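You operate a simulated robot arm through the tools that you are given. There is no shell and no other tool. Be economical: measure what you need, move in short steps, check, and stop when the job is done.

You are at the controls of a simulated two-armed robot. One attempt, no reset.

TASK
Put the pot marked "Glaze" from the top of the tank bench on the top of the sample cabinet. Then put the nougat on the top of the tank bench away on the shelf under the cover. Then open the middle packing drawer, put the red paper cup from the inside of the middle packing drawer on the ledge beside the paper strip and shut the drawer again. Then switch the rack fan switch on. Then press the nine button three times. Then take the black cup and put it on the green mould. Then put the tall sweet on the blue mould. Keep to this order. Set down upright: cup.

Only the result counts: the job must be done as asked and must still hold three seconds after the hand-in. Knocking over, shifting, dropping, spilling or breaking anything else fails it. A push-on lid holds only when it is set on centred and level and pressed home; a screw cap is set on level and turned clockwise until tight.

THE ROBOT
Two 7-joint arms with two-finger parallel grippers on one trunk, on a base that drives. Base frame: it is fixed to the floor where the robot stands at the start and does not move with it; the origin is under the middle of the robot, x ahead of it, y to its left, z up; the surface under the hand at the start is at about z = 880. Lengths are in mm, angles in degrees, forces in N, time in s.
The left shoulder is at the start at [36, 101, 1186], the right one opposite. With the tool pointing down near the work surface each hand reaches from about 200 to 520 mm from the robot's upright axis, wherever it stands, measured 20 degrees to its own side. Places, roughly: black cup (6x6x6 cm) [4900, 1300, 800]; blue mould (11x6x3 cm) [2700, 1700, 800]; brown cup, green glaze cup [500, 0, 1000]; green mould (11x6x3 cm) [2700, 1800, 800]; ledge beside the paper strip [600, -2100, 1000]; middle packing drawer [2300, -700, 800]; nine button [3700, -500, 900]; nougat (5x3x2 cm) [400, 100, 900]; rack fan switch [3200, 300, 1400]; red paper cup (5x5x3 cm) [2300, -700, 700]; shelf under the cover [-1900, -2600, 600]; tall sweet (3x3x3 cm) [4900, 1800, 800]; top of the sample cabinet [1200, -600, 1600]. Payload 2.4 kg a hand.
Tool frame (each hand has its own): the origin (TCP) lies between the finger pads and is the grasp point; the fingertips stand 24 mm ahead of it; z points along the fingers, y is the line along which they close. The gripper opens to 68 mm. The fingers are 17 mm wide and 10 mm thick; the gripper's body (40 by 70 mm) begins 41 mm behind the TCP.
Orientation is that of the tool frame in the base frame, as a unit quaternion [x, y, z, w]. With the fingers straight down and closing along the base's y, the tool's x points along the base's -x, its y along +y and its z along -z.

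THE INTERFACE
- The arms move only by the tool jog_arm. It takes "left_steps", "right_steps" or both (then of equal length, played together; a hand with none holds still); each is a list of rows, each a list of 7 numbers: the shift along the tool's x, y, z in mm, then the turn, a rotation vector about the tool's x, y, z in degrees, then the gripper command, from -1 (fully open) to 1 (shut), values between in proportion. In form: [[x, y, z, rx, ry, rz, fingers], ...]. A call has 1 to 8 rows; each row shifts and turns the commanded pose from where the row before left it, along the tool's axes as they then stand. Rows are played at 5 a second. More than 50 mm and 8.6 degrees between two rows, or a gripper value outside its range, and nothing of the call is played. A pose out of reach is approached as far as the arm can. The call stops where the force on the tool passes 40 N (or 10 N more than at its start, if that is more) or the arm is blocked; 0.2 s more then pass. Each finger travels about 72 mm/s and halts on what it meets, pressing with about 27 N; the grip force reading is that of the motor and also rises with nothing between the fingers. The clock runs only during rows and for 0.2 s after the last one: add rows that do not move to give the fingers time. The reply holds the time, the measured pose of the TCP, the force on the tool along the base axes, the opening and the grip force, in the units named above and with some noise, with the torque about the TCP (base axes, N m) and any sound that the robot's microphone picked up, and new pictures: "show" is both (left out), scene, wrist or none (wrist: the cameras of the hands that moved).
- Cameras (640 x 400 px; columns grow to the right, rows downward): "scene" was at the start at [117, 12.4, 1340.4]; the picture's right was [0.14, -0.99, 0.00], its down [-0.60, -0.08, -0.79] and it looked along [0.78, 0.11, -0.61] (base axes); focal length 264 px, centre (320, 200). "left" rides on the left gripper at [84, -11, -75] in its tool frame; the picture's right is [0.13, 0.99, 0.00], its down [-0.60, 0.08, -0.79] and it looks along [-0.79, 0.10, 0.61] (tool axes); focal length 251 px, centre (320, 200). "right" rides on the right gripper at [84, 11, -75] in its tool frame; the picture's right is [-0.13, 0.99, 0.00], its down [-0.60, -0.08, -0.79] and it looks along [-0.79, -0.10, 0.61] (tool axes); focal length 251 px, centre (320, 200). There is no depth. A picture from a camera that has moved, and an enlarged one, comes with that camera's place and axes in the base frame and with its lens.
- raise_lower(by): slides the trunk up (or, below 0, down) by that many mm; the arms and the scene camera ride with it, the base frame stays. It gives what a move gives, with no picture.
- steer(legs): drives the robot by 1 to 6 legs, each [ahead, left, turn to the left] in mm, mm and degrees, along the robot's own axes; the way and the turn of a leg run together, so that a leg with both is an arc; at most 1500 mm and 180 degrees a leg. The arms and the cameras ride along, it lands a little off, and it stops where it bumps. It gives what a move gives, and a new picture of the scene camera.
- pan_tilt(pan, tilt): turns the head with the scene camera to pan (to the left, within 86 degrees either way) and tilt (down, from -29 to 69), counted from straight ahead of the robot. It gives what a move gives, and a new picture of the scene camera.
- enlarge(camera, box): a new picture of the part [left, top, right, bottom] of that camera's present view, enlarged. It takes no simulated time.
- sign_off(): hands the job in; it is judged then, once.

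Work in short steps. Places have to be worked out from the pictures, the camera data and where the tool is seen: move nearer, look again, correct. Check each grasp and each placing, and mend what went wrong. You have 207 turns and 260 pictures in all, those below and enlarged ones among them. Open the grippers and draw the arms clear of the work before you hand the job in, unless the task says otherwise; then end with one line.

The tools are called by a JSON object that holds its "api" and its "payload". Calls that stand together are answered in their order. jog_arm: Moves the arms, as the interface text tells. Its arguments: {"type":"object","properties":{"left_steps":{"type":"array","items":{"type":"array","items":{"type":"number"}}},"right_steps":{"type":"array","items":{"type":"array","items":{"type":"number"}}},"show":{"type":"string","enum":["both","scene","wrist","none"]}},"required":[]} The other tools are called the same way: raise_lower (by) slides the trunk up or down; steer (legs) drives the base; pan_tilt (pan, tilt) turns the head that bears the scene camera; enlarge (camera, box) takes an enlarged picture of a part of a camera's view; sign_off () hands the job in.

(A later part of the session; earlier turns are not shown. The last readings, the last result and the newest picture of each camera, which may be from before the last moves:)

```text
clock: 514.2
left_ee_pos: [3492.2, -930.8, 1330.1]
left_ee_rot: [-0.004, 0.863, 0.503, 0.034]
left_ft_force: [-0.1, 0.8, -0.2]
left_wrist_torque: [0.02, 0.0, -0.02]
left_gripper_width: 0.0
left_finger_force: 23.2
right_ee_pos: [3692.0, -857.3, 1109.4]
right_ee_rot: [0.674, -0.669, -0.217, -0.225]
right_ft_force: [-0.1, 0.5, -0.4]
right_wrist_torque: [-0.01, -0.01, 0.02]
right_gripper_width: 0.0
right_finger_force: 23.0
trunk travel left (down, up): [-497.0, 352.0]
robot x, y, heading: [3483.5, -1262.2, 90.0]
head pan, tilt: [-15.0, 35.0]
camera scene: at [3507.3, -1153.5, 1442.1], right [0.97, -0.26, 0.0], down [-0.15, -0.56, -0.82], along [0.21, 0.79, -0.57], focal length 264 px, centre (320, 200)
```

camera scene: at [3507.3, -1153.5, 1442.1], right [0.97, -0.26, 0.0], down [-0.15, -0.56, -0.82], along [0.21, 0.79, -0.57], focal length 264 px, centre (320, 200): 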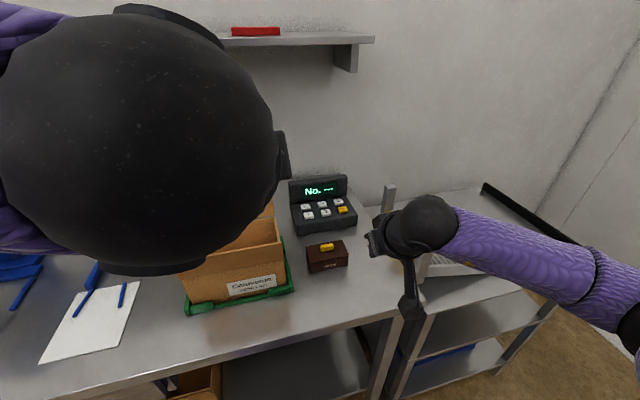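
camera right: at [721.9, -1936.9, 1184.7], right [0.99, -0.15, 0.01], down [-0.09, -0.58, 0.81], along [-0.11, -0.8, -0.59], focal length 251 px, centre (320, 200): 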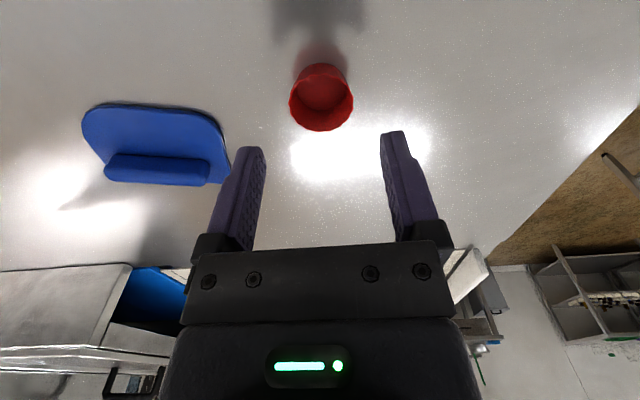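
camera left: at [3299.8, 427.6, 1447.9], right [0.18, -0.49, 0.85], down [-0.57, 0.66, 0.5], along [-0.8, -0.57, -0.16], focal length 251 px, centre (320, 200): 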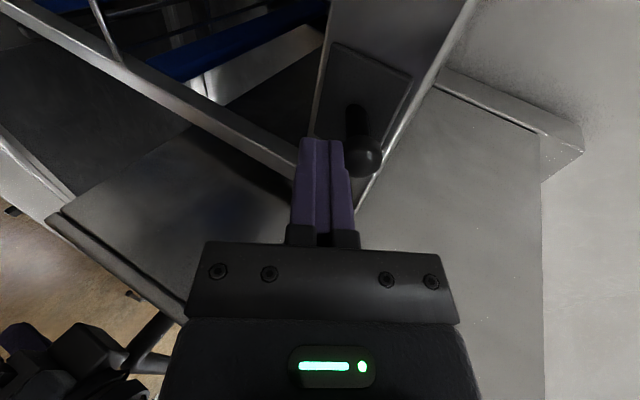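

I go 165 mm further and view the keypad with the right wrist camera.

{"api": "steer", "payload": {"legs": [[165, 0, 0]]}}

{"api": "enlarge", "payload": {"camera": "right", "box": [160, 0, 480, 200]}}

{"api": "enlarge", "payload": {"camera": "scene", "box": [260, 150, 420, 270]}}

```text
clock: 515.7
left_ee_pos: [3490.3, -764.8, 1328.3]
left_ee_rot: [-0.006, 0.863, 0.504, 0.034]
left_ft_force: [0.5, 0.4, -0.1]
left_wrist_torque: [-0.01, 0.0, 0.02]
left_gripper_width: 0.0
left_finger_force: 23.1
right_ee_pos: [3690.7, -691.7, 1108.2]
right_ee_rot: [0.675, -0.669, -0.218, -0.225]
right_ft_force: [-0.1, -0.5, -0.6]
right_wrist_torque: [0.01, 0.0, 0.02]
right_gripper_width: 0.0
right_finger_force: 23.8
trunk travel left (down, up): [-497.0, 352.0]
robot x, y, heading: [3482.4, -1095.1, 90.2]
head pan, tilt: [-15.0, 35.0]
camera scene: at [3506.9, -987.7, 1442.1], right [0.97, -0.26, 0.0], down [-0.15, -0.56, -0.82], along [0.21, 0.79, -0.57], focal length 264 px, centre (320, 200)
```

scene: 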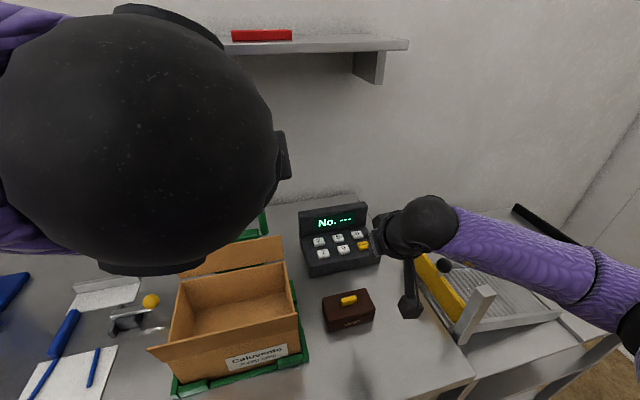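

```text
2.00 times, centred on (320, 100) of right
camera zoom: at [3680.6, -802.6, 1119.0], right [-0.99, 0.1, 0.06], down [0.07, 0.01, 1.0], along [0.1, 0.99, -0.02], focal length 503 px, centre (320, 400)
```

zoom: 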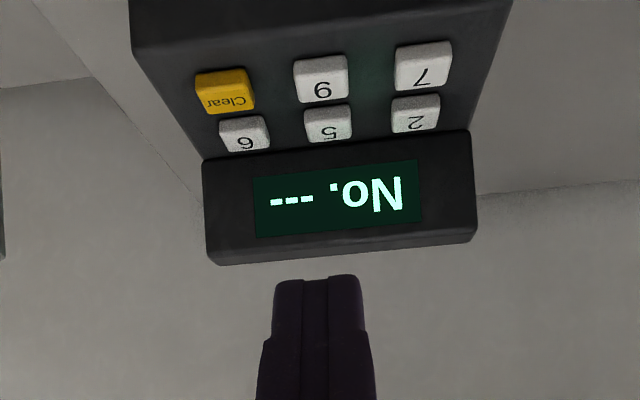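

```text
3.33 times, centred on (340, 210) of scene
camera zoom: at [3506.9, -987.7, 1442.1], right [0.97, -0.26, 0.0], down [-0.15, -0.56, -0.82], along [0.21, 0.79, -0.57], focal length 881 px, centre (253, 167)
```

zoom: 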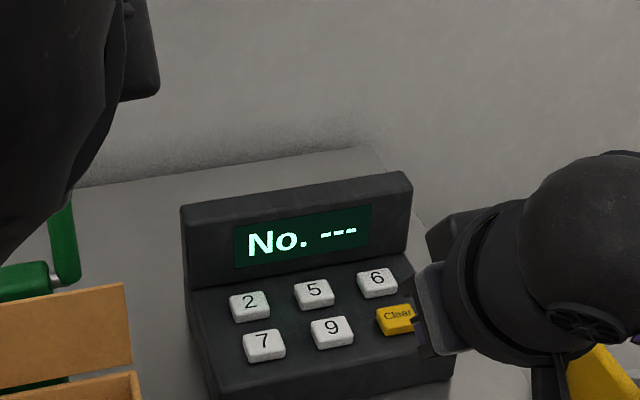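

Nine button fixed at (3696, -520, 930). I reduce the tilt to ~20° to keep the camera clear of the brown box, pull the left hand back from the green handle, and move 80 mm closer.

{"api": "jog_arm", "payload": {"left_steps": [[0, 0, -40, 0, 0, 0, 1], [0, 0, -40, 0, 0, 0, 1], [0, 0, -30, 0, 0, 0, 1]], "right_steps": [[0, 0, 0, 0, 8.5, 0, 1], [0, 0, 0, 0, 8.5, 0, 1], [0, 0, 0, 0, 0, 0, 1]], "show": "none"}}

{"api": "steer", "payload": {"legs": [[80, 0, 0]]}}

{"api": "jog_arm", "payload": {"right_steps": [[-10, -2, 40, 0, 0, 0, 1], [-10, -1, 40, 0, 0, 0, 1], [-10, 0, 30, 0, 0, 0, 1], [0, 0, 0, 0, 0, 0, 1]], "show": "both"}}

```text
clock: 516.5
left_ee_pos: [3457.7, -823.0, 1339.7]
left_ee_rot: [-0.045, 0.882, 0.463, -0.067]
left_ft_force: [-0.2, 0.3, -0.3]
left_wrist_torque: [-0.01, -0.02, -0.02]
left_gripper_width: 0.0
left_finger_force: 23.7
right_ee_pos: [3691.2, -692.2, 1107.5]
right_ee_rot: [0.699, -0.695, -0.116, -0.124]
right_ft_force: [1.5, -0.3, 0.0]
right_wrist_torque: [0.0, -0.01, 0.0]
right_gripper_width: 0.0
right_finger_force: 23.5
trunk travel left (down, up): [-497.0, 352.0]
robot x, y, heading: [3485.4, -1097.1, 90.5]
head pan, tilt: [-15.0, 35.0]
stopped in row 3 (left hand): the arm was blocked; the commanded pose is now the measured one
```

```text
clock: 517.5
left_ee_pos: [3457.8, -743.0, 1338.9]
left_ee_rot: [-0.047, 0.882, 0.463, -0.066]
left_ft_force: [0.5, 1.3, 0.3]
left_wrist_torque: [0.0, -0.01, 0.01]
left_gripper_width: 0.2
left_finger_force: 23.9
right_ee_pos: [3690.5, -613.1, 1107.4]
right_ee_rot: [0.699, -0.695, -0.114, -0.124]
right_ft_force: [-0.1, -0.7, -0.3]
right_wrist_torque: [-0.01, 0.0, 0.02]
right_gripper_width: 0.0
right_finger_force: 23.5
trunk travel left (down, up): [-497.0, 352.0]
robot x, y, heading: [3480.9, -1015.6, 89.9]
head pan, tilt: [-15.0, 35.0]
camera scene: at [3506.6, -907.0, 1446.7], right [0.97, -0.25, 0.0], down [-0.13, -0.51, -0.85], along [0.21, 0.82, -0.53], focal length 264 px, centre (320, 200)
```

scene: 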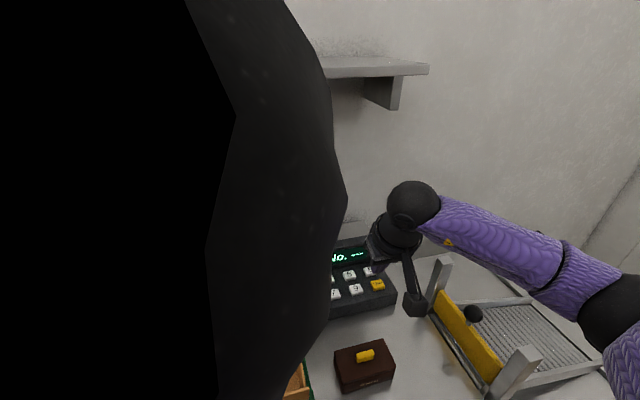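

```text
clock: 518.5
left_ee_pos: [3457.6, -743.2, 1340.2]
left_ee_rot: [-0.047, 0.883, 0.463, -0.066]
left_ft_force: [-0.6, 0.9, 0.1]
left_wrist_torque: [0.01, 0.0, -0.02]
left_gripper_width: 0.1
left_finger_force: 23.6
right_ee_pos: [3693.4, -548.9, 1013.4]
right_ee_rot: [0.699, -0.695, -0.115, -0.124]
right_ft_force: [0.4, 0.4, 0.3]
right_wrist_torque: [-0.01, -0.01, 0.03]
right_gripper_width: 0.2
right_finger_force: 23.5
trunk travel left (down, up): [-497.0, 352.0]
robot x, y, heading: [3482.1, -1017.1, 90.1]
head pan, tilt: [-15.0, 35.0]
camera scene: at [3506.1, -908.7, 1445.8], right [0.97, -0.25, 0.0], down [-0.13, -0.52, -0.84], along [0.21, 0.82, -0.54], focal length 264 px, centre (320, 200)
camera right: at [3683.0, -652.7, 1056.0], right [-0.99, 0.12, 0.03], down [0.07, 0.3, 0.95], along [0.1, 0.95, -0.31], focal length 251 px, centre (320, 200)
```

scene: 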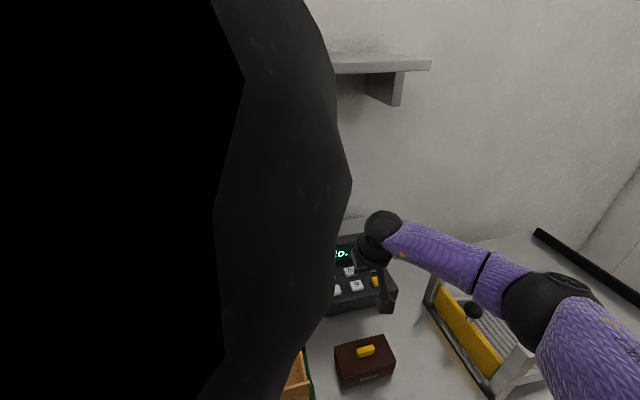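
right: 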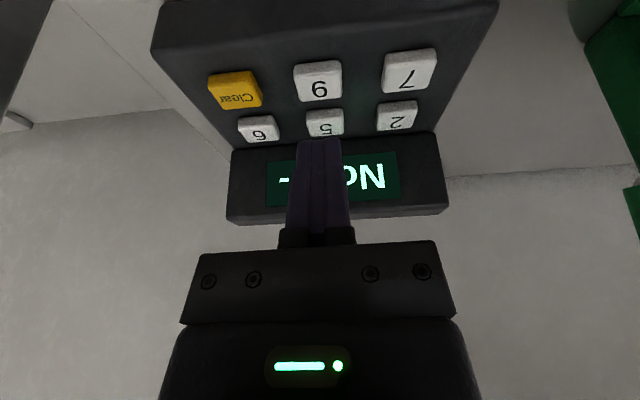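

The tip line points right at the nine. I go to about 14 mm above it, then press once and look at the display.

{"api": "jog_arm", "payload": {"right_steps": [[0, -2.6, 30, 0, 0, 0, 1], [0, 0, 20, 0, 0, 0, 1], [0, 0, 0, 0, 0, 0, 1]], "show": "wrist"}}

```text
clock: 519.3
left_ee_pos: [3457.9, -744.4, 1339.6]
left_ee_rot: [-0.046, 0.882, 0.464, -0.066]
left_ft_force: [-0.6, -0.3, -0.3]
left_wrist_torque: [0.0, 0.01, 0.02]
left_gripper_width: 0.0
left_finger_force: 23.9
right_ee_pos: [3697.5, -531.8, 967.5]
right_ee_rot: [0.699, -0.694, -0.115, -0.124]
right_ft_force: [0.2, 1.0, 0.1]
right_wrist_torque: [0.02, 0.02, -0.04]
right_gripper_width: 0.0
right_finger_force: 23.5
trunk travel left (down, up): [-497.0, 352.0]
robot x, y, heading: [3487.1, -1019.7, 90.2]
head pan, tilt: [-15.0, 35.0]
camera right: at [3686.9, -635.5, 1010.1], right [-0.99, 0.12, 0.03], down [0.07, 0.31, 0.95], along [0.1, 0.95, -0.31], focal length 251 px, centre (320, 200)
```

right: 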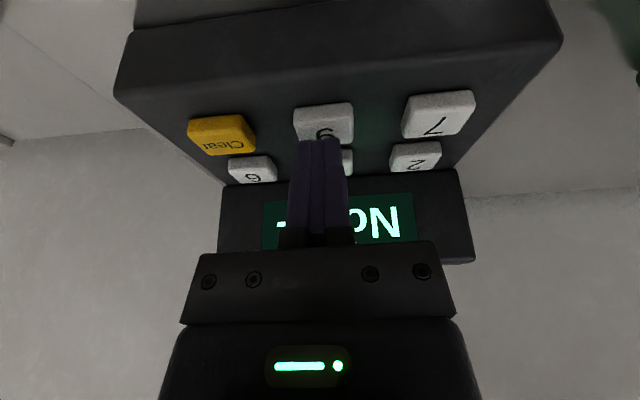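

Aligned. One press stroke, stopping on force, then retreat.

{"api": "jog_arm", "payload": {"right_steps": [[0, 0, 10, 0, 0, 0, 1], [0, 0, 4, 0, 0, 0, 1], [0, 0, 3, 0, 0, 0, 1]], "show": "wrist"}}

```text
clock: 520.1
left_ee_pos: [3457.8, -745.0, 1338.6]
left_ee_rot: [-0.046, 0.882, 0.464, -0.066]
left_ft_force: [-0.8, -0.5, -1.3]
left_wrist_torque: [0.01, 0.03, 0.05]
left_gripper_width: 0.2
left_finger_force: 23.8
right_ee_pos: [3698.3, -527.5, 952.1]
right_ee_rot: [0.699, -0.695, -0.116, -0.125]
right_ft_force: [0.0, -6.1, 11.6]
right_wrist_torque: [-0.17, -0.03, -0.05]
right_gripper_width: 0.1
right_finger_force: 22.7
trunk travel left (down, up): [-497.0, 352.0]
robot x, y, heading: [3487.8, -1014.6, 90.1]
head pan, tilt: [-15.0, 35.0]
heard: click
camera right: at [3686.9, -630.5, 994.7], right [-0.99, 0.12, 0.03], down [0.07, 0.3, 0.95], along [0.1, 0.95, -0.31], focal length 251 px, centre (320, 200)
```

right: 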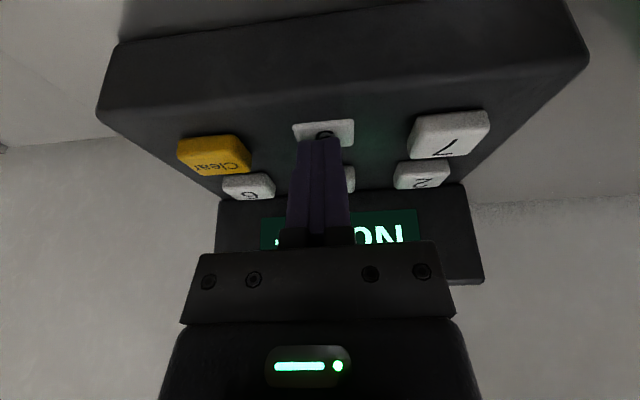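

A click with 12 N, one press. I retreat 15 mm so the button releases and check the display.

{"api": "jog_arm", "payload": {"right_steps": [[0, 0, -17, 0, 0, 0, 1], [0, 0, 0, 0, 0, 0, 1]], "show": "wrist"}}

```text
clock: 520.7
left_ee_pos: [3458.5, -742.5, 1340.7]
left_ee_rot: [-0.046, 0.882, 0.464, -0.066]
left_ft_force: [0.2, -0.5, 0.5]
left_wrist_torque: [0.01, -0.01, -0.01]
left_gripper_width: 0.0
left_finger_force: 23.8
right_ee_pos: [3696.7, -530.0, 966.8]
right_ee_rot: [0.7, -0.694, -0.115, -0.123]
right_ft_force: [-0.1, -0.6, -0.4]
right_wrist_torque: [-0.03, 0.02, -0.03]
right_gripper_width: 0.2
right_finger_force: 23.1
trunk travel left (down, up): [-497.0, 352.0]
robot x, y, heading: [3485.6, -1015.3, 90.0]
head pan, tilt: [-15.0, 35.0]
camera right: at [3686.3, -634.6, 1009.8], right [-0.99, 0.12, 0.03], down [0.07, 0.31, 0.95], along [0.1, 0.94, -0.31], focal length 251 px, centre (320, 200)
```

right: 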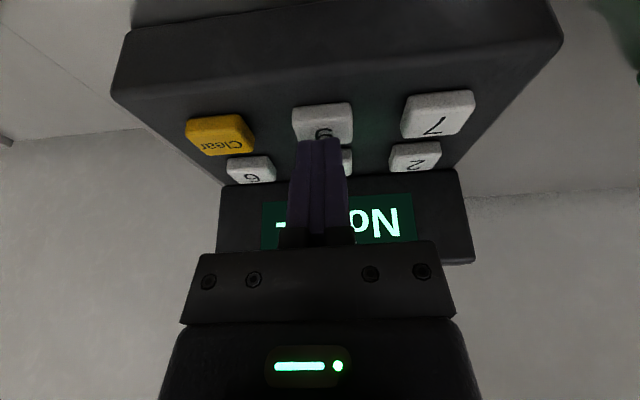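

Released. Second press and release with the same stroke.

{"api": "jog_arm", "payload": {"right_steps": [[0, 0, 10, 0, 0, 0, 1], [0, 0, 4, 0, 0, 0, 1], [0, 0, 3, 0, 0, 0, 1], [0, 0, -17, 0, 0, 0, 1], [0, 0, 0, 0, 0, 0, 1]], "show": "none"}}

```text
clock: 521.9
left_ee_pos: [3457.7, -742.8, 1339.7]
left_ee_rot: [-0.046, 0.882, 0.464, -0.066]
left_ft_force: [0.4, -0.1, 0.2]
left_wrist_torque: [-0.01, -0.01, 0.03]
left_gripper_width: 0.2
left_finger_force: 23.5
right_ee_pos: [3699.1, -531.8, 967.9]
right_ee_rot: [0.699, -0.695, -0.115, -0.123]
right_ft_force: [-0.4, -0.1, 0.1]
right_wrist_torque: [0.01, -0.01, 0.0]
right_gripper_width: 0.0
right_finger_force: 23.9
trunk travel left (down, up): [-497.0, 352.0]
robot x, y, heading: [3486.8, -1013.9, 90.0]
head pan, tilt: [-15.0, 35.0]
heard: click
```

Second click heard. Third press, then withdraw well above.

{"api": "jog_arm", "payload": {"right_steps": [[0, 0, 10, 0, 0, 0, 1], [0, 0, 4, 0, 0, 0, 1], [0, 0, 3, 0, 0, 0, 1], [0, 0, -17, 0, 0, 0, 1], [0, 0, -40, 0, 0, 0, 1], [0, 0, -45, 0, 0, 0, 1], [0, 0, 0, 0, 0, 0, 1]], "show": "wrist"}}

```text
clock: 523.5
left_ee_pos: [3457.9, -742.9, 1339.0]
left_ee_rot: [-0.046, 0.882, 0.464, -0.066]
left_ft_force: [-0.3, 0.0, -0.4]
left_wrist_torque: [-0.03, -0.01, -0.02]
left_gripper_width: 0.0
left_finger_force: 23.5
right_ee_pos: [3697.1, -561.2, 1047.4]
right_ee_rot: [0.7, -0.694, -0.115, -0.124]
right_ft_force: [-0.2, 0.1, -0.1]
right_wrist_torque: [-0.01, -0.03, 0.01]
right_gripper_width: 0.0
right_finger_force: 22.9
trunk travel left (down, up): [-497.0, 352.0]
robot x, y, heading: [3484.5, -1017.7, 90.0]
head pan, tilt: [-15.0, 35.0]
heard: click
camera right: at [3686.6, -664.9, 1091.2], right [-0.99, 0.12, 0.03], down [0.07, 0.31, 0.95], along [0.1, 0.94, -0.31], focal length 251 px, centre (320, 200)
```

right: 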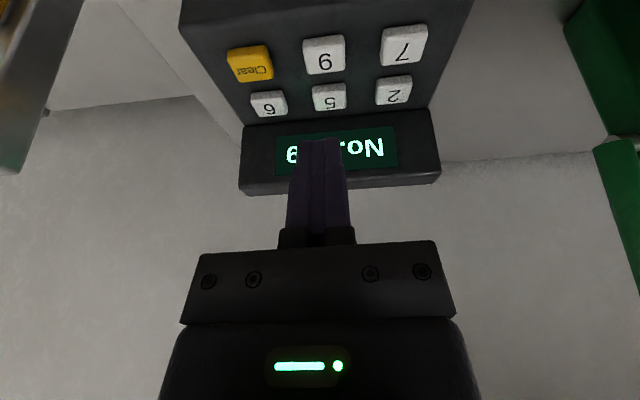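

Three clicks heard and the display shows a 9 at the end. I back away and bring both hands to vertical tool poses.

{"api": "steer", "payload": {"legs": [[-480, 0, 0]]}}

{"api": "jog_arm", "payload": {"left_steps": [[0, 10, 30, 0, 0, 0, 1], [0, 10, 30, 0, 0, 0, 1], [0, 0, 0, 4.06, 3.04, -6.4, 1], [0, 0, 0, 4.06, 3.04, -6.4, 1], [0, 0, 0, 4.06, 3.04, -6.4, 1], [0, 0, 0, 4.06, 3.04, -6.4, 1], [0, 0, 0, 4.06, 3.04, -6.4, 1], [0, 0, 0, 4.06, 3.04, -6.4, 1]], "right_steps": [[0, 0, -20, 0, 6.8, 0, 0], [0, 0, -20, 0, 6.8, 0, 0], [0, 0, 0, 0, 6.8, 0, -1], [0, 0, 0, 0, 0, 0, -1], [0, 0, 0, 0, 0, 0, -1], [0, 0, 0, 0, 0, 0, -1], [0, 0, 0, 0, 0, 0, -1], [0, 0, 0, 0, 0, 0, -1]], "show": "none"}}

{"api": "jog_arm", "payload": {"left_steps": [[0, 0, 0, 4.06, 3.04, -6.4, 1], [0, 0, 0, 4.06, 3.04, -6.4, 1], [0, 0, 0, 4.06, 3.04, -6.4, 1], [0, 0, 0, 4.06, 3.04, -6.4, -1], [0, 0, 0, 4.06, 3.04, -6.4, -1], [0, 0, 0, 4.06, 3.04, -6.4, -1], [0, 0, 0, 0, 0, 0, -1]], "show": "none"}}

```text
clock: 526.4
left_ee_pos: [3459.0, -1225.2, 1339.8]
left_ee_rot: [-0.05, 0.882, 0.464, -0.067]
left_ft_force: [0.0, -0.3, 0.4]
left_wrist_torque: [0.0, 0.01, 0.05]
left_gripper_width: 0.0
left_finger_force: 23.5
right_ee_pos: [3697.2, -1041.5, 1048.8]
right_ee_rot: [0.702, -0.692, -0.116, -0.123]
right_ft_force: [0.4, -0.3, 0.5]
right_wrist_torque: [-0.02, 0.0, 0.0]
right_gripper_width: 0.1
right_finger_force: 23.5
trunk travel left (down, up): [-497.0, 352.0]
robot x, y, heading: [3484.0, -1495.0, 90.3]
head pan, tilt: [-15.0, 35.0]
camera scene: at [3506.6, -1390.5, 1444.8], right [0.97, -0.23, 0.0], down [-0.12, -0.54, -0.84], along [0.19, 0.81, -0.55], focal length 264 px, centre (320, 200)
```

scene: 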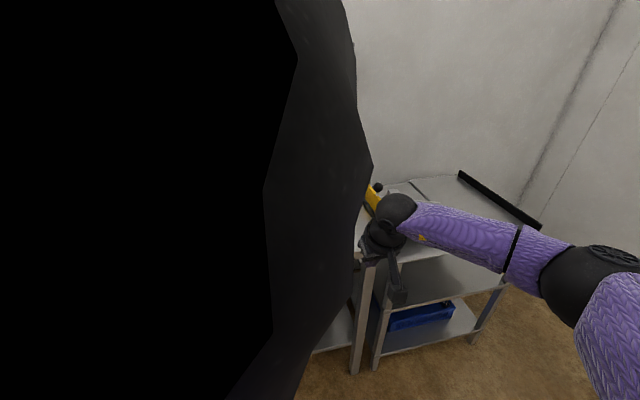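

```text
clock: 528.2
left_ee_pos: [3448.5, -1164.5, 1321.9]
left_ee_rot: [-0.418, 0.872, 0.253, -0.037]
left_ft_force: [-0.2, 0.5, -0.6]
left_wrist_torque: [0.01, 0.02, 0.01]
left_gripper_width: 0.0
left_finger_force: 23.4
right_ee_pos: [3696.7, -1052.9, 1085.6]
right_ee_rot: [0.711, -0.703, 0.01, 0.002]
right_ft_force: [0.1, 0.0, -0.3]
right_wrist_torque: [0.01, -0.02, 0.02]
right_gripper_width: 67.8
right_finger_force: 0.0
trunk travel left (down, up): [-497.0, 352.0]
robot x, y, heading: [3487.9, -1497.2, 90.6]
head pan, tilt: [-15.0, 35.0]
```

```text
clock: 529.8
left_ee_pos: [3448.5, -1164.2, 1322.7]
left_ee_rot: [0.71, -0.704, 0.001, 0.0]
left_ft_force: [0.0, 0.3, -0.5]
left_wrist_torque: [-0.02, 0.02, -0.01]
left_gripper_width: 67.9
left_finger_force: 0.0
right_ee_pos: [3697.1, -1052.3, 1086.6]
right_ee_rot: [0.71, -0.704, 0.01, 0.001]
right_ft_force: [0.2, -0.8, 0.3]
right_wrist_torque: [-0.03, -0.01, -0.01]
right_gripper_width: 68.0
right_finger_force: 0.0
trunk travel left (down, up): [-497.0, 352.0]
robot x, y, heading: [3487.1, -1498.3, 90.4]
head pan, tilt: [-15.0, 35.0]
```

Both hands are vertical again. I lower the left hand beside the body and drive west once more.

{"api": "jog_arm", "payload": {"left_steps": [[0, 35, 30, 0, 0, 0, -1], [0, 35, 30, 0, 0, 0, -1], [0, 30, 40, 0, 0, 0, -1], [0, 0, 45, 0, 0, 0, -1], [0, 0, 45, 0, 0, 0, -1]], "show": "none"}}

{"api": "pan_tilt", "payload": {"pan": 0, "tilt": 25}}

{"api": "steer", "payload": {"legs": [[0, 0, 89.5], [1500, 0, 0], [700, 0, 0]]}}

```text
clock: 531.0
left_ee_pos: [3350.8, -1164.2, 1133.4]
left_ee_rot: [0.71, -0.704, 0.001, -0.001]
left_ft_force: [-0.6, 0.0, -0.5]
left_wrist_torque: [-0.01, 0.02, 0.0]
left_gripper_width: 68.0
left_finger_force: 0.0
right_ee_pos: [3696.5, -1051.9, 1086.6]
right_ee_rot: [0.711, -0.703, 0.01, 0.002]
right_ft_force: [-0.5, 0.1, 0.4]
right_wrist_torque: [-0.02, -0.01, -0.01]
right_gripper_width: 68.1
right_finger_force: 0.1
trunk travel left (down, up): [-497.0, 352.0]
robot x, y, heading: [3485.1, -1499.8, 90.3]
head pan, tilt: [-15.0, 35.0]
```

```text
clock: 531.7
left_ee_pos: [3349.6, -1165.7, 1133.9]
left_ee_rot: [0.709, -0.705, 0.001, -0.001]
left_ft_force: [0.3, -0.3, 0.1]
left_wrist_torque: [0.0, 0.0, 0.0]
left_gripper_width: 68.1
left_finger_force: 0.1
right_ee_pos: [3697.0, -1052.4, 1085.8]
right_ee_rot: [0.711, -0.703, 0.01, 0.001]
right_ft_force: [-0.2, -0.5, 0.4]
right_wrist_torque: [0.0, -0.03, 0.01]
right_gripper_width: 68.1
right_finger_force: 0.1
trunk travel left (down, up): [-497.0, 352.0]
robot x, y, heading: [3487.3, -1496.7, 90.5]
head pan, tilt: [0.0, 25.0]
camera scene: at [3485.7, -1384.3, 1457.9], right [1.0, 0.01, 0.0], down [0.0, -0.42, -0.91], along [-0.01, 0.91, -0.42], focal length 264 px, centre (320, 200)
```

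scene: 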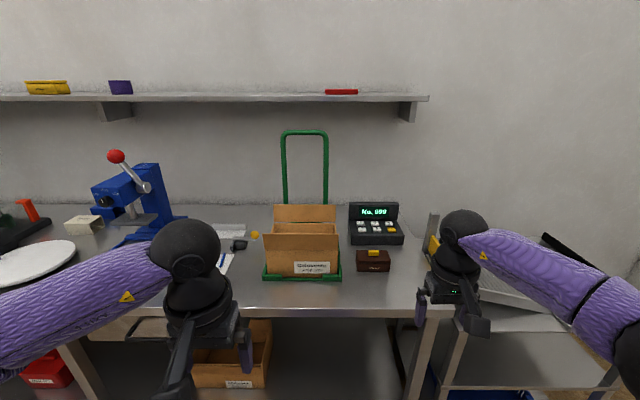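

```text
clock: 546.5
left_ee_pos: [942.7, -1634.8, 1134.0]
left_ee_rot: [1.0, 0.0, 0.001, -0.001]
left_ft_force: [0.3, -0.1, 0.1]
left_wrist_torque: [-0.01, 0.01, 0.02]
left_gripper_width: 68.1
left_finger_force: 0.1
right_ee_pos: [833.5, -1288.1, 1086.1]
right_ee_rot: [1.0, 0.002, 0.008, -0.006]
right_ft_force: [1.0, -0.2, 0.0]
right_wrist_torque: [0.02, 0.0, -0.03]
right_gripper_width: 67.9
right_finger_force: 0.0
trunk travel left (down, up): [-497.0, 352.0]
robot x, y, heading: [1276.9, -1502.7, -180.0]
head pan, tilt: [0.0, 25.0]
camera scene: at [1163.7, -1500.4, 1457.9], right [0.0, 1.0, 0.0], down [0.42, 0.0, -0.91], along [-0.91, 0.0, -0.42], focal length 264 px, centre (320, 200)
```

scene: 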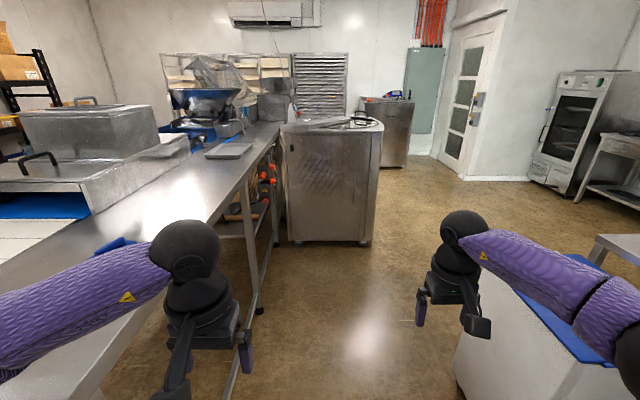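

On course. I continue round to the north corridor.

{"api": "steer", "payload": {"legs": [[1490, -70, 0], [90, 0, 0], [0, 0, -90], [1500, 0, 0], [850, 0, 0], [0, 0, -90]]}}

```text
clock: 573.2
left_ee_pos: [162.6, 1084.3, 1134.0]
left_ee_rot: [0.004, 1.0, -0.001, 0.0]
left_ft_force: [-0.4, -0.3, 0.1]
left_wrist_torque: [-0.04, -0.01, -0.02]
left_gripper_width: 68.0
left_finger_force: 0.1
right_ee_pos: [271.1, 736.0, 1087.4]
right_ee_rot: [0.001, 1.0, -0.006, -0.008]
right_ft_force: [-0.3, 0.2, 0.4]
right_wrist_torque: [-0.02, 0.01, -0.03]
right_gripper_width: 67.9
right_finger_force: 0.1
trunk travel left (down, up): [-497.0, 352.0]
robot x, y, heading: [-172.4, 951.2, -0.2]
head pan, tilt: [0.0, 25.0]
camera scene: at [-60.5, 951.8, 1458.0], right [-0.01, -1.0, 0.0], down [-0.42, 0.0, -0.91], along [0.91, 0.0, -0.42], focal length 264 px, centre (320, 200)
```

scene: 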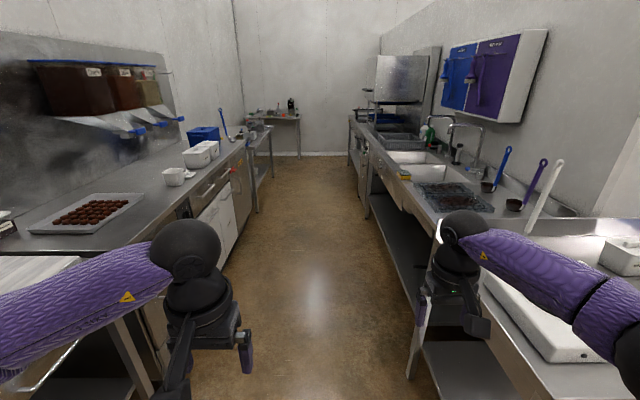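

Clear corridor. I drive to the table at the east end.

{"api": "steer", "payload": {"legs": [[1500, 0, 0], [1500, 0, 0], [1150, 0, 0]]}}

{"api": "pan_tilt", "payload": {"pan": 20, "tilt": 30}}

```text
clock: 593.3
left_ee_pos: [4338.5, 1137.9, 1134.4]
left_ee_rot: [-0.007, 1.0, -0.001, 0.0]
left_ft_force: [0.0, -0.9, -0.2]
left_wrist_torque: [-0.03, 0.0, 0.01]
left_gripper_width: 68.1
left_finger_force: 0.1
right_ee_pos: [4454.3, 791.7, 1086.6]
right_ee_rot: [-0.009, 1.0, -0.006, -0.008]
right_ft_force: [-1.3, -0.4, -0.1]
right_wrist_torque: [-0.01, 0.01, -0.02]
right_gripper_width: 68.2
right_finger_force: 0.1
trunk travel left (down, up): [-497.0, 352.0]
robot x, y, heading: [4004.7, 999.0, 0.8]
head pan, tilt: [0.0, 25.0]
camera scene: at [4120.2, 1001.3, 1458.0], right [0.02, -1.0, 0.0], down [-0.42, -0.01, -0.91], along [0.91, 0.01, -0.42], focal length 264 px, centre (320, 200)
```

scene: 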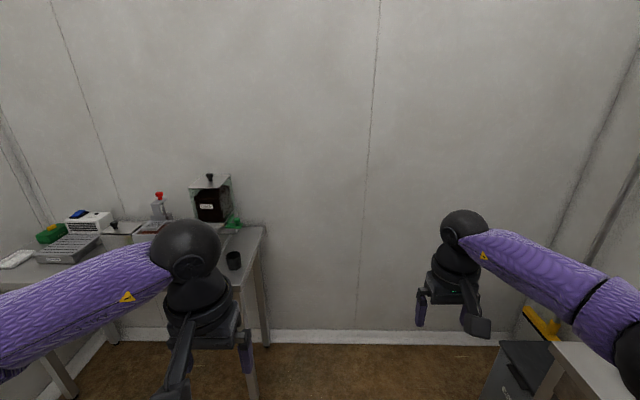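

```text
clock: 594.1
left_ee_pos: [4339.3, 1138.9, 1133.6]
left_ee_rot: [-0.008, 1.0, -0.001, 0.0]
left_ft_force: [-0.3, 0.8, 0.3]
left_wrist_torque: [-0.01, -0.03, -0.03]
left_gripper_width: 68.3
left_finger_force: 0.1
right_ee_pos: [4454.3, 791.9, 1087.6]
right_ee_rot: [-0.009, 1.0, -0.005, -0.008]
right_ft_force: [-0.9, 0.2, -0.6]
right_wrist_torque: [0.02, 0.0, -0.03]
right_gripper_width: 68.1
right_finger_force: 0.0
trunk travel left (down, up): [-497.0, 352.0]
robot x, y, heading: [4007.6, 998.2, 0.8]
head pan, tilt: [20.0, 30.0]
camera scene: at [4112.3, 1032.0, 1450.0], right [0.36, -0.93, 0.0], down [-0.47, -0.18, -0.87], along [0.81, 0.31, -0.5], focal length 264 px, centre (320, 200)
```

scene: 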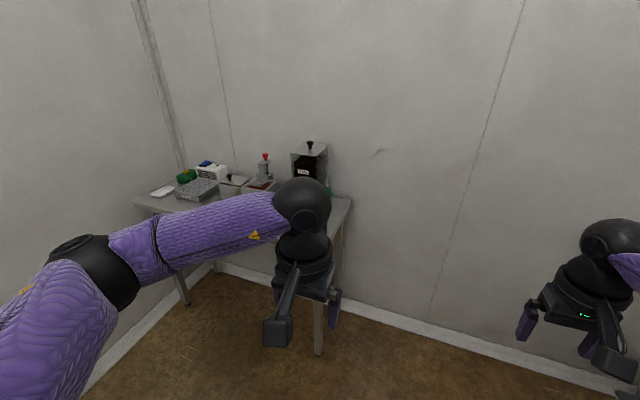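

The black cup is at about (4929, 1335) on the table. I move left and ahead so the right hand can take it.

{"api": "steer", "payload": {"legs": [[0, 500, 0], [350, 0, -0.8]]}}

{"api": "pan_tilt", "payload": {"pan": -8, "tilt": 40}}

```text
clock: 596.8
left_ee_pos: [4368.0, 1570.1, 1134.4]
left_ee_rot: [0.031, 1.0, -0.001, -0.001]
left_ft_force: [0.4, 0.0, -0.4]
left_wrist_torque: [0.03, -0.01, -0.02]
left_gripper_width: 67.8
left_finger_force: 0.0
right_ee_pos: [4457.9, 1216.0, 1086.2]
right_ee_rot: [0.029, 1.0, -0.006, -0.009]
right_ft_force: [0.4, -0.2, 0.8]
right_wrist_torque: [-0.01, 0.04, 0.01]
right_gripper_width: 68.2
right_finger_force: 0.2
trunk travel left (down, up): [-497.0, 352.0]
robot x, y, heading: [4021.7, 1459.1, -3.6]
head pan, tilt: [20.0, 30.0]
stopped in leg 1: the robot was blocked; the commanded pose is now the measured one
camera scene: at [4134.3, 1481.3, 1449.9], right [0.29, -0.96, 0.0], down [-0.48, -0.14, -0.87], along [0.83, 0.25, -0.5], focal length 264 px, centre (320, 200)
```

scene: 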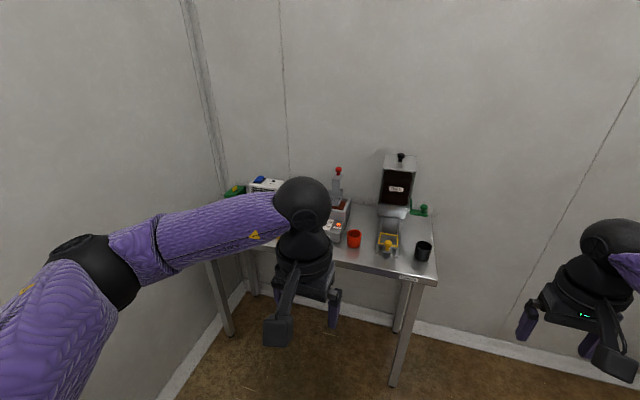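

```text
clock: 597.8
left_ee_pos: [4366.5, 1571.6, 1133.3]
left_ee_rot: [0.031, 1.0, -0.001, 0.0]
left_ft_force: [-0.6, -0.5, 0.1]
left_wrist_torque: [0.03, 0.01, 0.01]
left_gripper_width: 67.5
left_finger_force: 0.0
right_ee_pos: [4455.8, 1217.9, 1087.0]
right_ee_rot: [0.028, 1.0, -0.005, -0.007]
right_ft_force: [-0.3, -0.3, -0.4]
right_wrist_torque: [0.01, -0.01, 0.02]
right_gripper_width: 68.0
right_finger_force: 0.1
trunk travel left (down, up): [-497.0, 352.0]
robot x, y, heading: [4026.0, 1460.9, -3.4]
head pan, tilt: [-8.0, 40.0]
camera scene: at [4129.0, 1439.6, 1434.7], right [-0.2, -0.98, 0.0], down [-0.63, 0.13, -0.77], along [0.75, -0.15, -0.64], focal length 264 px, centre (320, 200)
```

scene: 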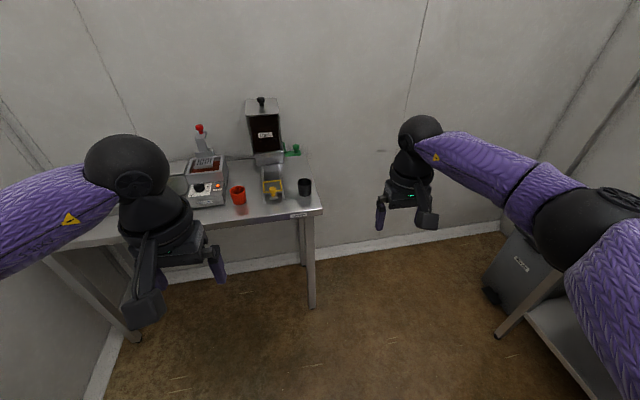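

Something on the left stopped me. I step back right and look left to see what it was.

{"api": "pan_tilt", "payload": {"pan": 80, "tilt": 35}}

{"api": "steer", "payload": {"legs": [[0, -60, 3]]}}

```text
clock: 599.4
left_ee_pos: [4366.8, 1570.2, 1134.2]
left_ee_rot: [0.03, 1.0, -0.001, 0.0]
left_ft_force: [0.3, 0.2, -0.4]
left_wrist_torque: [-0.07, 0.01, 0.0]
left_gripper_width: 68.1
left_finger_force: 0.1
right_ee_pos: [4454.5, 1217.8, 1086.6]
right_ee_rot: [0.028, 1.0, -0.005, -0.008]
right_ft_force: [0.1, -1.2, -0.4]
right_wrist_torque: [0.0, 0.06, 0.01]
right_gripper_width: 68.0
right_finger_force: 0.2
trunk travel left (down, up): [-497.0, 352.0]
robot x, y, heading: [4025.1, 1458.4, -3.4]
head pan, tilt: [80.0, 35.0]
camera scene: at [4066.2, 1542.0, 1442.2], right [0.97, -0.23, 0.0], down [-0.13, -0.56, -0.82], along [0.19, 0.8, -0.57], focal length 264 px, centre (320, 200)
```

scene: 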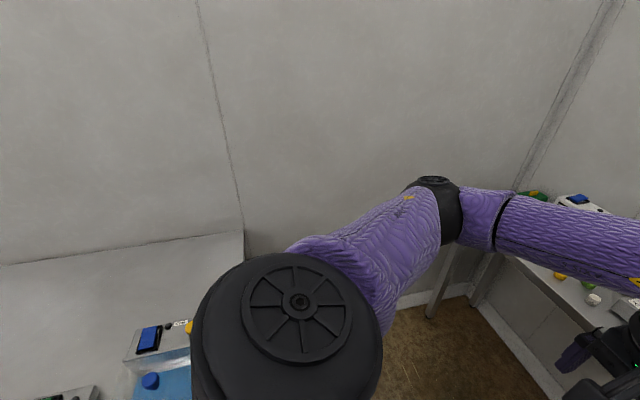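

```text
clock: 600.3
left_ee_pos: [4357.3, 1529.8, 1133.7]
left_ee_rot: [0.002, 1.0, -0.001, 0.001]
left_ft_force: [0.6, -0.3, 0.4]
left_wrist_torque: [0.0, 0.02, 0.01]
left_gripper_width: 67.9
left_finger_force: 0.0
right_ee_pos: [4465.4, 1181.9, 1086.3]
right_ee_rot: [0.001, 1.0, -0.005, -0.008]
right_ft_force: [-0.5, 0.4, -0.6]
right_wrist_torque: [0.04, -0.02, -0.04]
right_gripper_width: 68.1
right_finger_force: 0.0
trunk travel left (down, up): [-497.0, 352.0]
robot x, y, heading: [4024.4, 1399.8, -0.2]
head pan, tilt: [80.0, 35.0]
camera scene: at [4058.9, 1483.1, 1442.3], right [0.98, -0.18, 0.0], down [-0.1, -0.56, -0.82], along [0.14, 0.81, -0.57], focal length 264 px, centre (320, 200)
```

scene: 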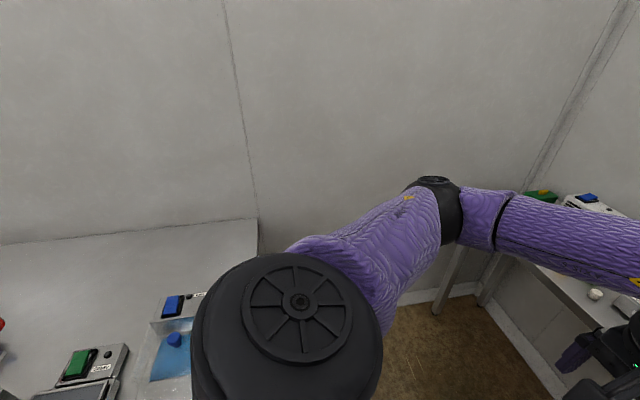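

Only a bench corner. I drive ahead first, then shift slightly left, and look with the right wrist camera.

{"api": "steer", "payload": {"legs": [[380, 0, 0], [0, 70, 0]]}}

{"api": "jog_arm", "payload": {"right_steps": [[0, 40, 0, 0, 0, 0, -1], [0, 40, 0, 0, 0, 0, -1], [0, 0, 0, 0, 0, 0, -1]], "show": "wrist"}}

{"api": "pan_tilt", "payload": {"pan": 0, "tilt": 45}}

```text
clock: 603.3
left_ee_pos: [4734.2, 1597.9, 1133.8]
left_ee_rot: [0.005, 1.0, -0.001, 0.0]
left_ft_force: [-0.8, 0.7, -0.5]
left_wrist_torque: [0.03, 0.01, 0.02]
left_gripper_width: 67.9
left_finger_force: 0.0
right_ee_pos: [4841.4, 1250.4, 1086.1]
right_ee_rot: [0.004, 1.0, -0.007, -0.009]
right_ft_force: [0.2, 0.1, 0.6]
right_wrist_torque: [0.03, 0.03, 0.01]
right_gripper_width: 68.2
right_finger_force: 0.0
trunk travel left (down, up): [-497.0, 352.0]
robot x, y, heading: [4399.5, 1464.3, -0.5]
head pan, tilt: [80.0, 35.0]
camera scene: at [4434.7, 1553.8, 1442.2], right [0.98, -0.18, 0.0], down [-0.1, -0.56, -0.82], along [0.15, 0.8, -0.57], focal length 264 px, centre (320, 200)
```

scene: 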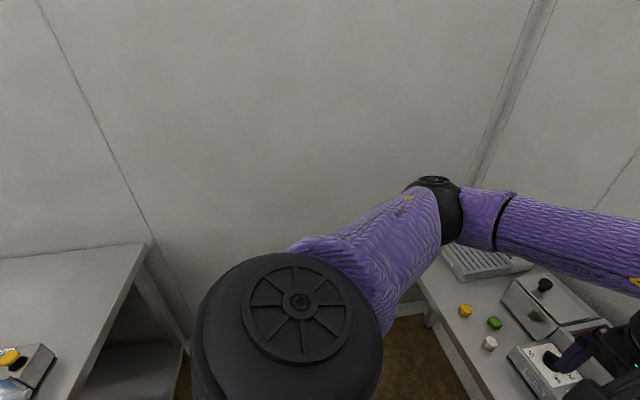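

```text
clock: 604.1
left_ee_pos: [4732.1, 1596.3, 1132.3]
left_ee_rot: [0.005, 1.0, -0.001, 0.0]
left_ft_force: [0.6, -0.2, -0.2]
left_wrist_torque: [0.03, 0.01, -0.02]
left_gripper_width: 68.0
left_finger_force: 0.0
right_ee_pos: [4841.9, 1327.6, 1085.6]
right_ee_rot: [0.003, 1.0, -0.007, -0.008]
right_ft_force: [0.0, -0.9, -0.6]
right_wrist_torque: [0.02, 0.04, 0.01]
right_gripper_width: 68.0
right_finger_force: 0.0
trunk travel left (down, up): [-497.0, 352.0]
robot x, y, heading: [4398.6, 1465.9, -0.7]
head pan, tilt: [80.0, 35.0]
camera right: at [4758.3, 1340.8, 1162.4], right [0.14, 0.99, -0.01], down [0.62, -0.07, 0.78], along [0.78, -0.12, -0.62], focal length 251 px, centre (320, 200)
```

right: 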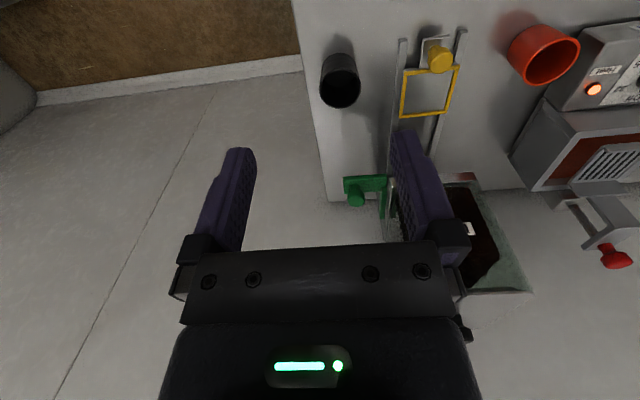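

```text
clock: 605.7
left_ee_pos: [4733.7, 1597.8, 1134.1]
left_ee_rot: [0.006, 1.0, -0.001, 0.0]
left_ft_force: [-0.8, 1.5, 0.3]
left_wrist_torque: [0.03, 0.0, -0.01]
left_gripper_width: 67.9
left_finger_force: 0.0
right_ee_pos: [4840.7, 1327.6, 1085.1]
right_ee_rot: [0.003, 1.0, -0.006, -0.008]
right_ft_force: [-0.3, 0.9, 0.6]
right_wrist_torque: [0.01, -0.01, 0.02]
right_gripper_width: 68.0
right_finger_force: 0.0
trunk travel left (down, up): [-497.0, 352.0]
robot x, y, heading: [4396.2, 1464.1, -0.6]
head pan, tilt: [0.0, 45.0]
camera scene: at [4500.0, 1465.3, 1427.4], right [-0.01, -1.0, 0.0], down [-0.71, 0.01, -0.71], along [0.71, -0.01, -0.71], focal length 264 px, centre (320, 200)
```

scene: 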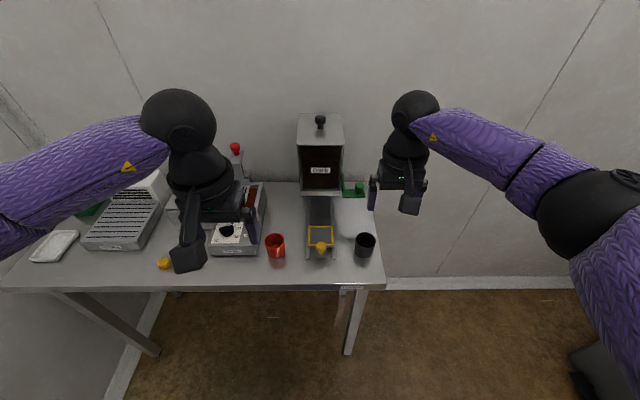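

The black cup is 58–60 mm wide at about (4948, 1338), rim z≈795. I raise the left hand away, move the right forward and lower the trunk for a closer look.

{"api": "jog_arm", "payload": {"left_steps": [[20, 0, -45, 0, 0, 0, -1], [20, 0, -45, 0, 0, 0, -1], [20, 0, -45, 0, 0, 0, -1], [0, 0, 0, 0, 0, 0, -1]], "right_steps": [[-40, 4, 0, 0, 0, 0, -1], [-35, 4, 0, 0, 0, 0, -1], [0, 0, 0, 0, 0, 0, -1], [0, 0, 0, 0, 0, 0, -1]], "show": "none"}}

{"api": "raise_lower", "payload": {"by": -190}}

{"api": "enlarge", "payload": {"camera": "right", "box": [220, 0, 460, 150]}}

{"api": "enlarge", "payload": {"camera": "scene", "box": [240, 140, 440, 300]}}

```text
clock: 606.7
left_ee_pos: [4673.1, 1595.8, 1269.8]
left_ee_rot: [0.004, 1.0, -0.001, 0.0]
left_ft_force: [-0.3, 0.1, -0.1]
left_wrist_torque: [0.0, -0.04, -0.03]
left_gripper_width: 67.9
left_finger_force: 0.0
right_ee_pos: [4882.4, 1329.3, 1088.0]
right_ee_rot: [0.003, 1.0, -0.006, -0.009]
right_ft_force: [0.4, 0.2, 0.1]
right_wrist_torque: [-0.01, 0.04, 0.01]
right_gripper_width: 68.0
right_finger_force: 0.1
right hand out of reach, approached as far as the arm can: row 2
trunk travel left (down, up): [-497.0, 352.0]
robot x, y, heading: [4399.8, 1465.4, -0.4]
head pan, tilt: [0.0, 45.0]
```

```text
clock: 608.8
left_ee_pos: [4673.3, 1597.4, 1079.3]
left_ee_rot: [0.005, 1.0, 0.0, 0.0]
left_ft_force: [0.2, 0.6, -0.8]
left_wrist_torque: [0.02, -0.02, 0.02]
left_gripper_width: 67.9
left_finger_force: 0.0
right_ee_pos: [4882.3, 1330.8, 894.6]
right_ee_rot: [0.003, 1.0, -0.006, -0.008]
right_ft_force: [-0.5, -0.2, 0.8]
right_wrist_torque: [-0.01, 0.0, -0.01]
right_gripper_width: 68.0
right_finger_force: 0.0
trunk travel left (down, up): [-307.0, 542.0]
robot x, y, heading: [4396.6, 1467.4, -0.5]
head pan, tilt: [0.0, 45.0]
```

```text
2.67 times, centred on (340, 75) of right
camera zoom: at [4799.0, 1344.7, 973.2], right [0.14, 0.99, -0.01], down [0.62, -0.07, 0.78], along [0.78, -0.12, -0.62], focal length 670 px, centre (267, 533)
```

zoom: 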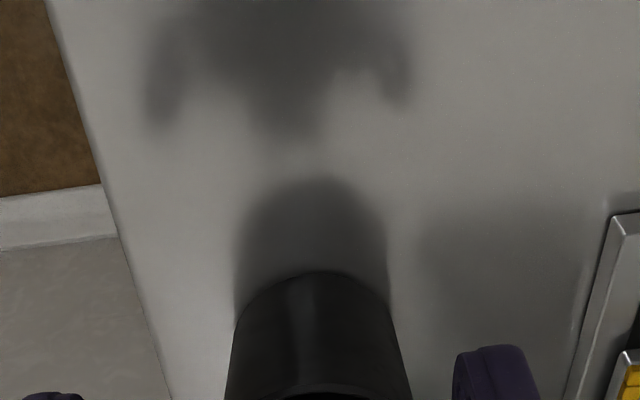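

```text
2.50 times, centred on (340, 220) of scene
camera zoom: at [4526.5, 1465.0, 1236.1], right [-0.01, -1.0, 0.0], down [-0.71, 0.01, -0.71], along [0.71, -0.01, -0.71], focal length 661 px, centre (270, 150)
```

zoom: 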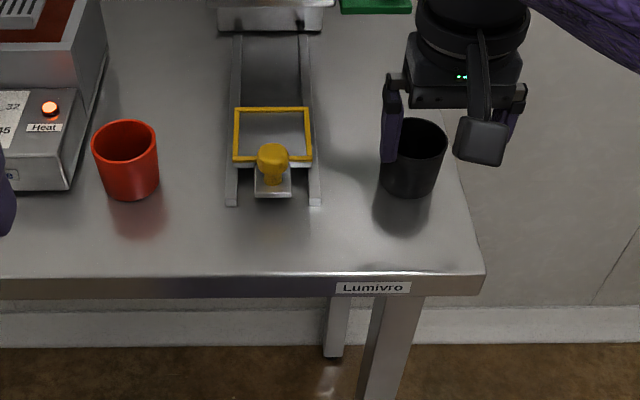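

I view the whole right wrist picture for the rim.

{"api": "enlarge", "payload": {"camera": "right", "box": [160, 60, 480, 260]}}

```text
2.00 times, centred on (320, 160) of right
camera zoom: at [4799.0, 1344.7, 973.2], right [0.14, 0.99, -0.01], down [0.62, -0.07, 0.78], along [0.78, -0.12, -0.62], focal length 503 px, centre (320, 280)
```

zoom: 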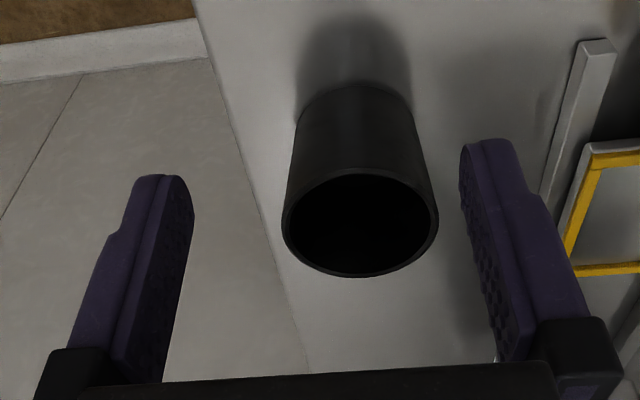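

Rim at about (4934, 1337, 832), diameter ≈57 mm. I drive 52 mm ahead and recheck centring before going down.

{"api": "steer", "payload": {"legs": [[52, 6, 0.5]]}}

{"api": "enlarge", "payload": {"camera": "right", "box": [160, 60, 480, 260]}}

```text
clock: 609.7
left_ee_pos: [4724.0, 1605.6, 1078.6]
left_ee_rot: [0.001, 1.0, -0.001, -0.001]
left_ft_force: [0.7, -0.4, 0.2]
left_wrist_torque: [-0.03, 0.02, -0.03]
left_gripper_width: 68.0
left_finger_force: 0.1
right_ee_pos: [4934.7, 1341.5, 894.7]
right_ee_rot: [-0.001, 1.0, -0.006, -0.009]
right_ft_force: [-0.2, -1.1, 0.8]
right_wrist_torque: [-0.03, 0.02, 0.04]
right_gripper_width: 67.7
right_finger_force: 0.1
trunk travel left (down, up): [-307.0, 542.0]
robot x, y, heading: [4449.0, 1469.7, 0.0]
head pan, tilt: [0.0, 45.0]
camera scene: at [4578.9, 1471.9, 1236.0], right [0.0, -1.0, 0.0], down [-0.71, 0.0, -0.71], along [0.71, 0.0, -0.71], focal length 264 px, centre (320, 200)
```

scene: 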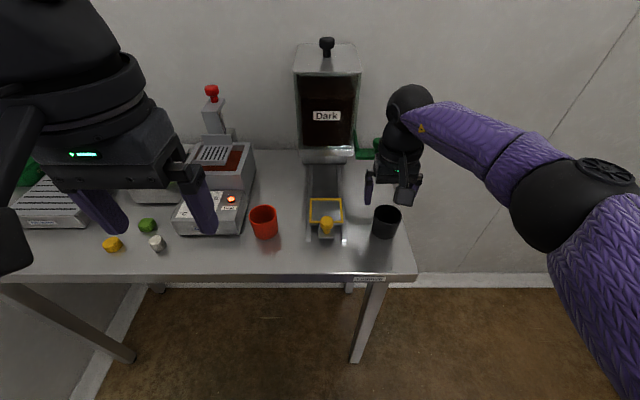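

```text
2.00 times, centred on (320, 160) of right
camera zoom: at [4852.4, 1354.1, 972.8], right [0.13, 0.99, -0.01], down [0.62, -0.07, 0.78], along [0.78, -0.11, -0.62], focal length 503 px, centre (320, 280)
```

zoom: 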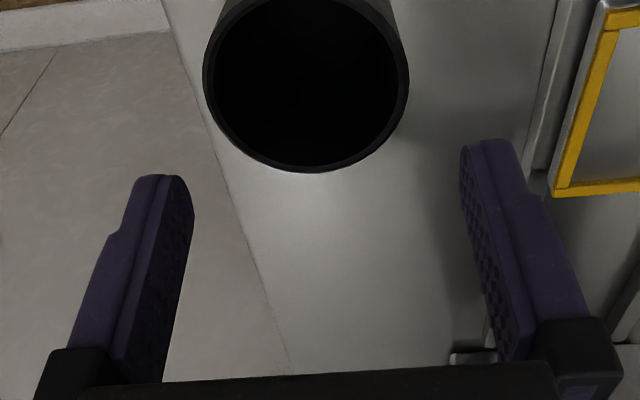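

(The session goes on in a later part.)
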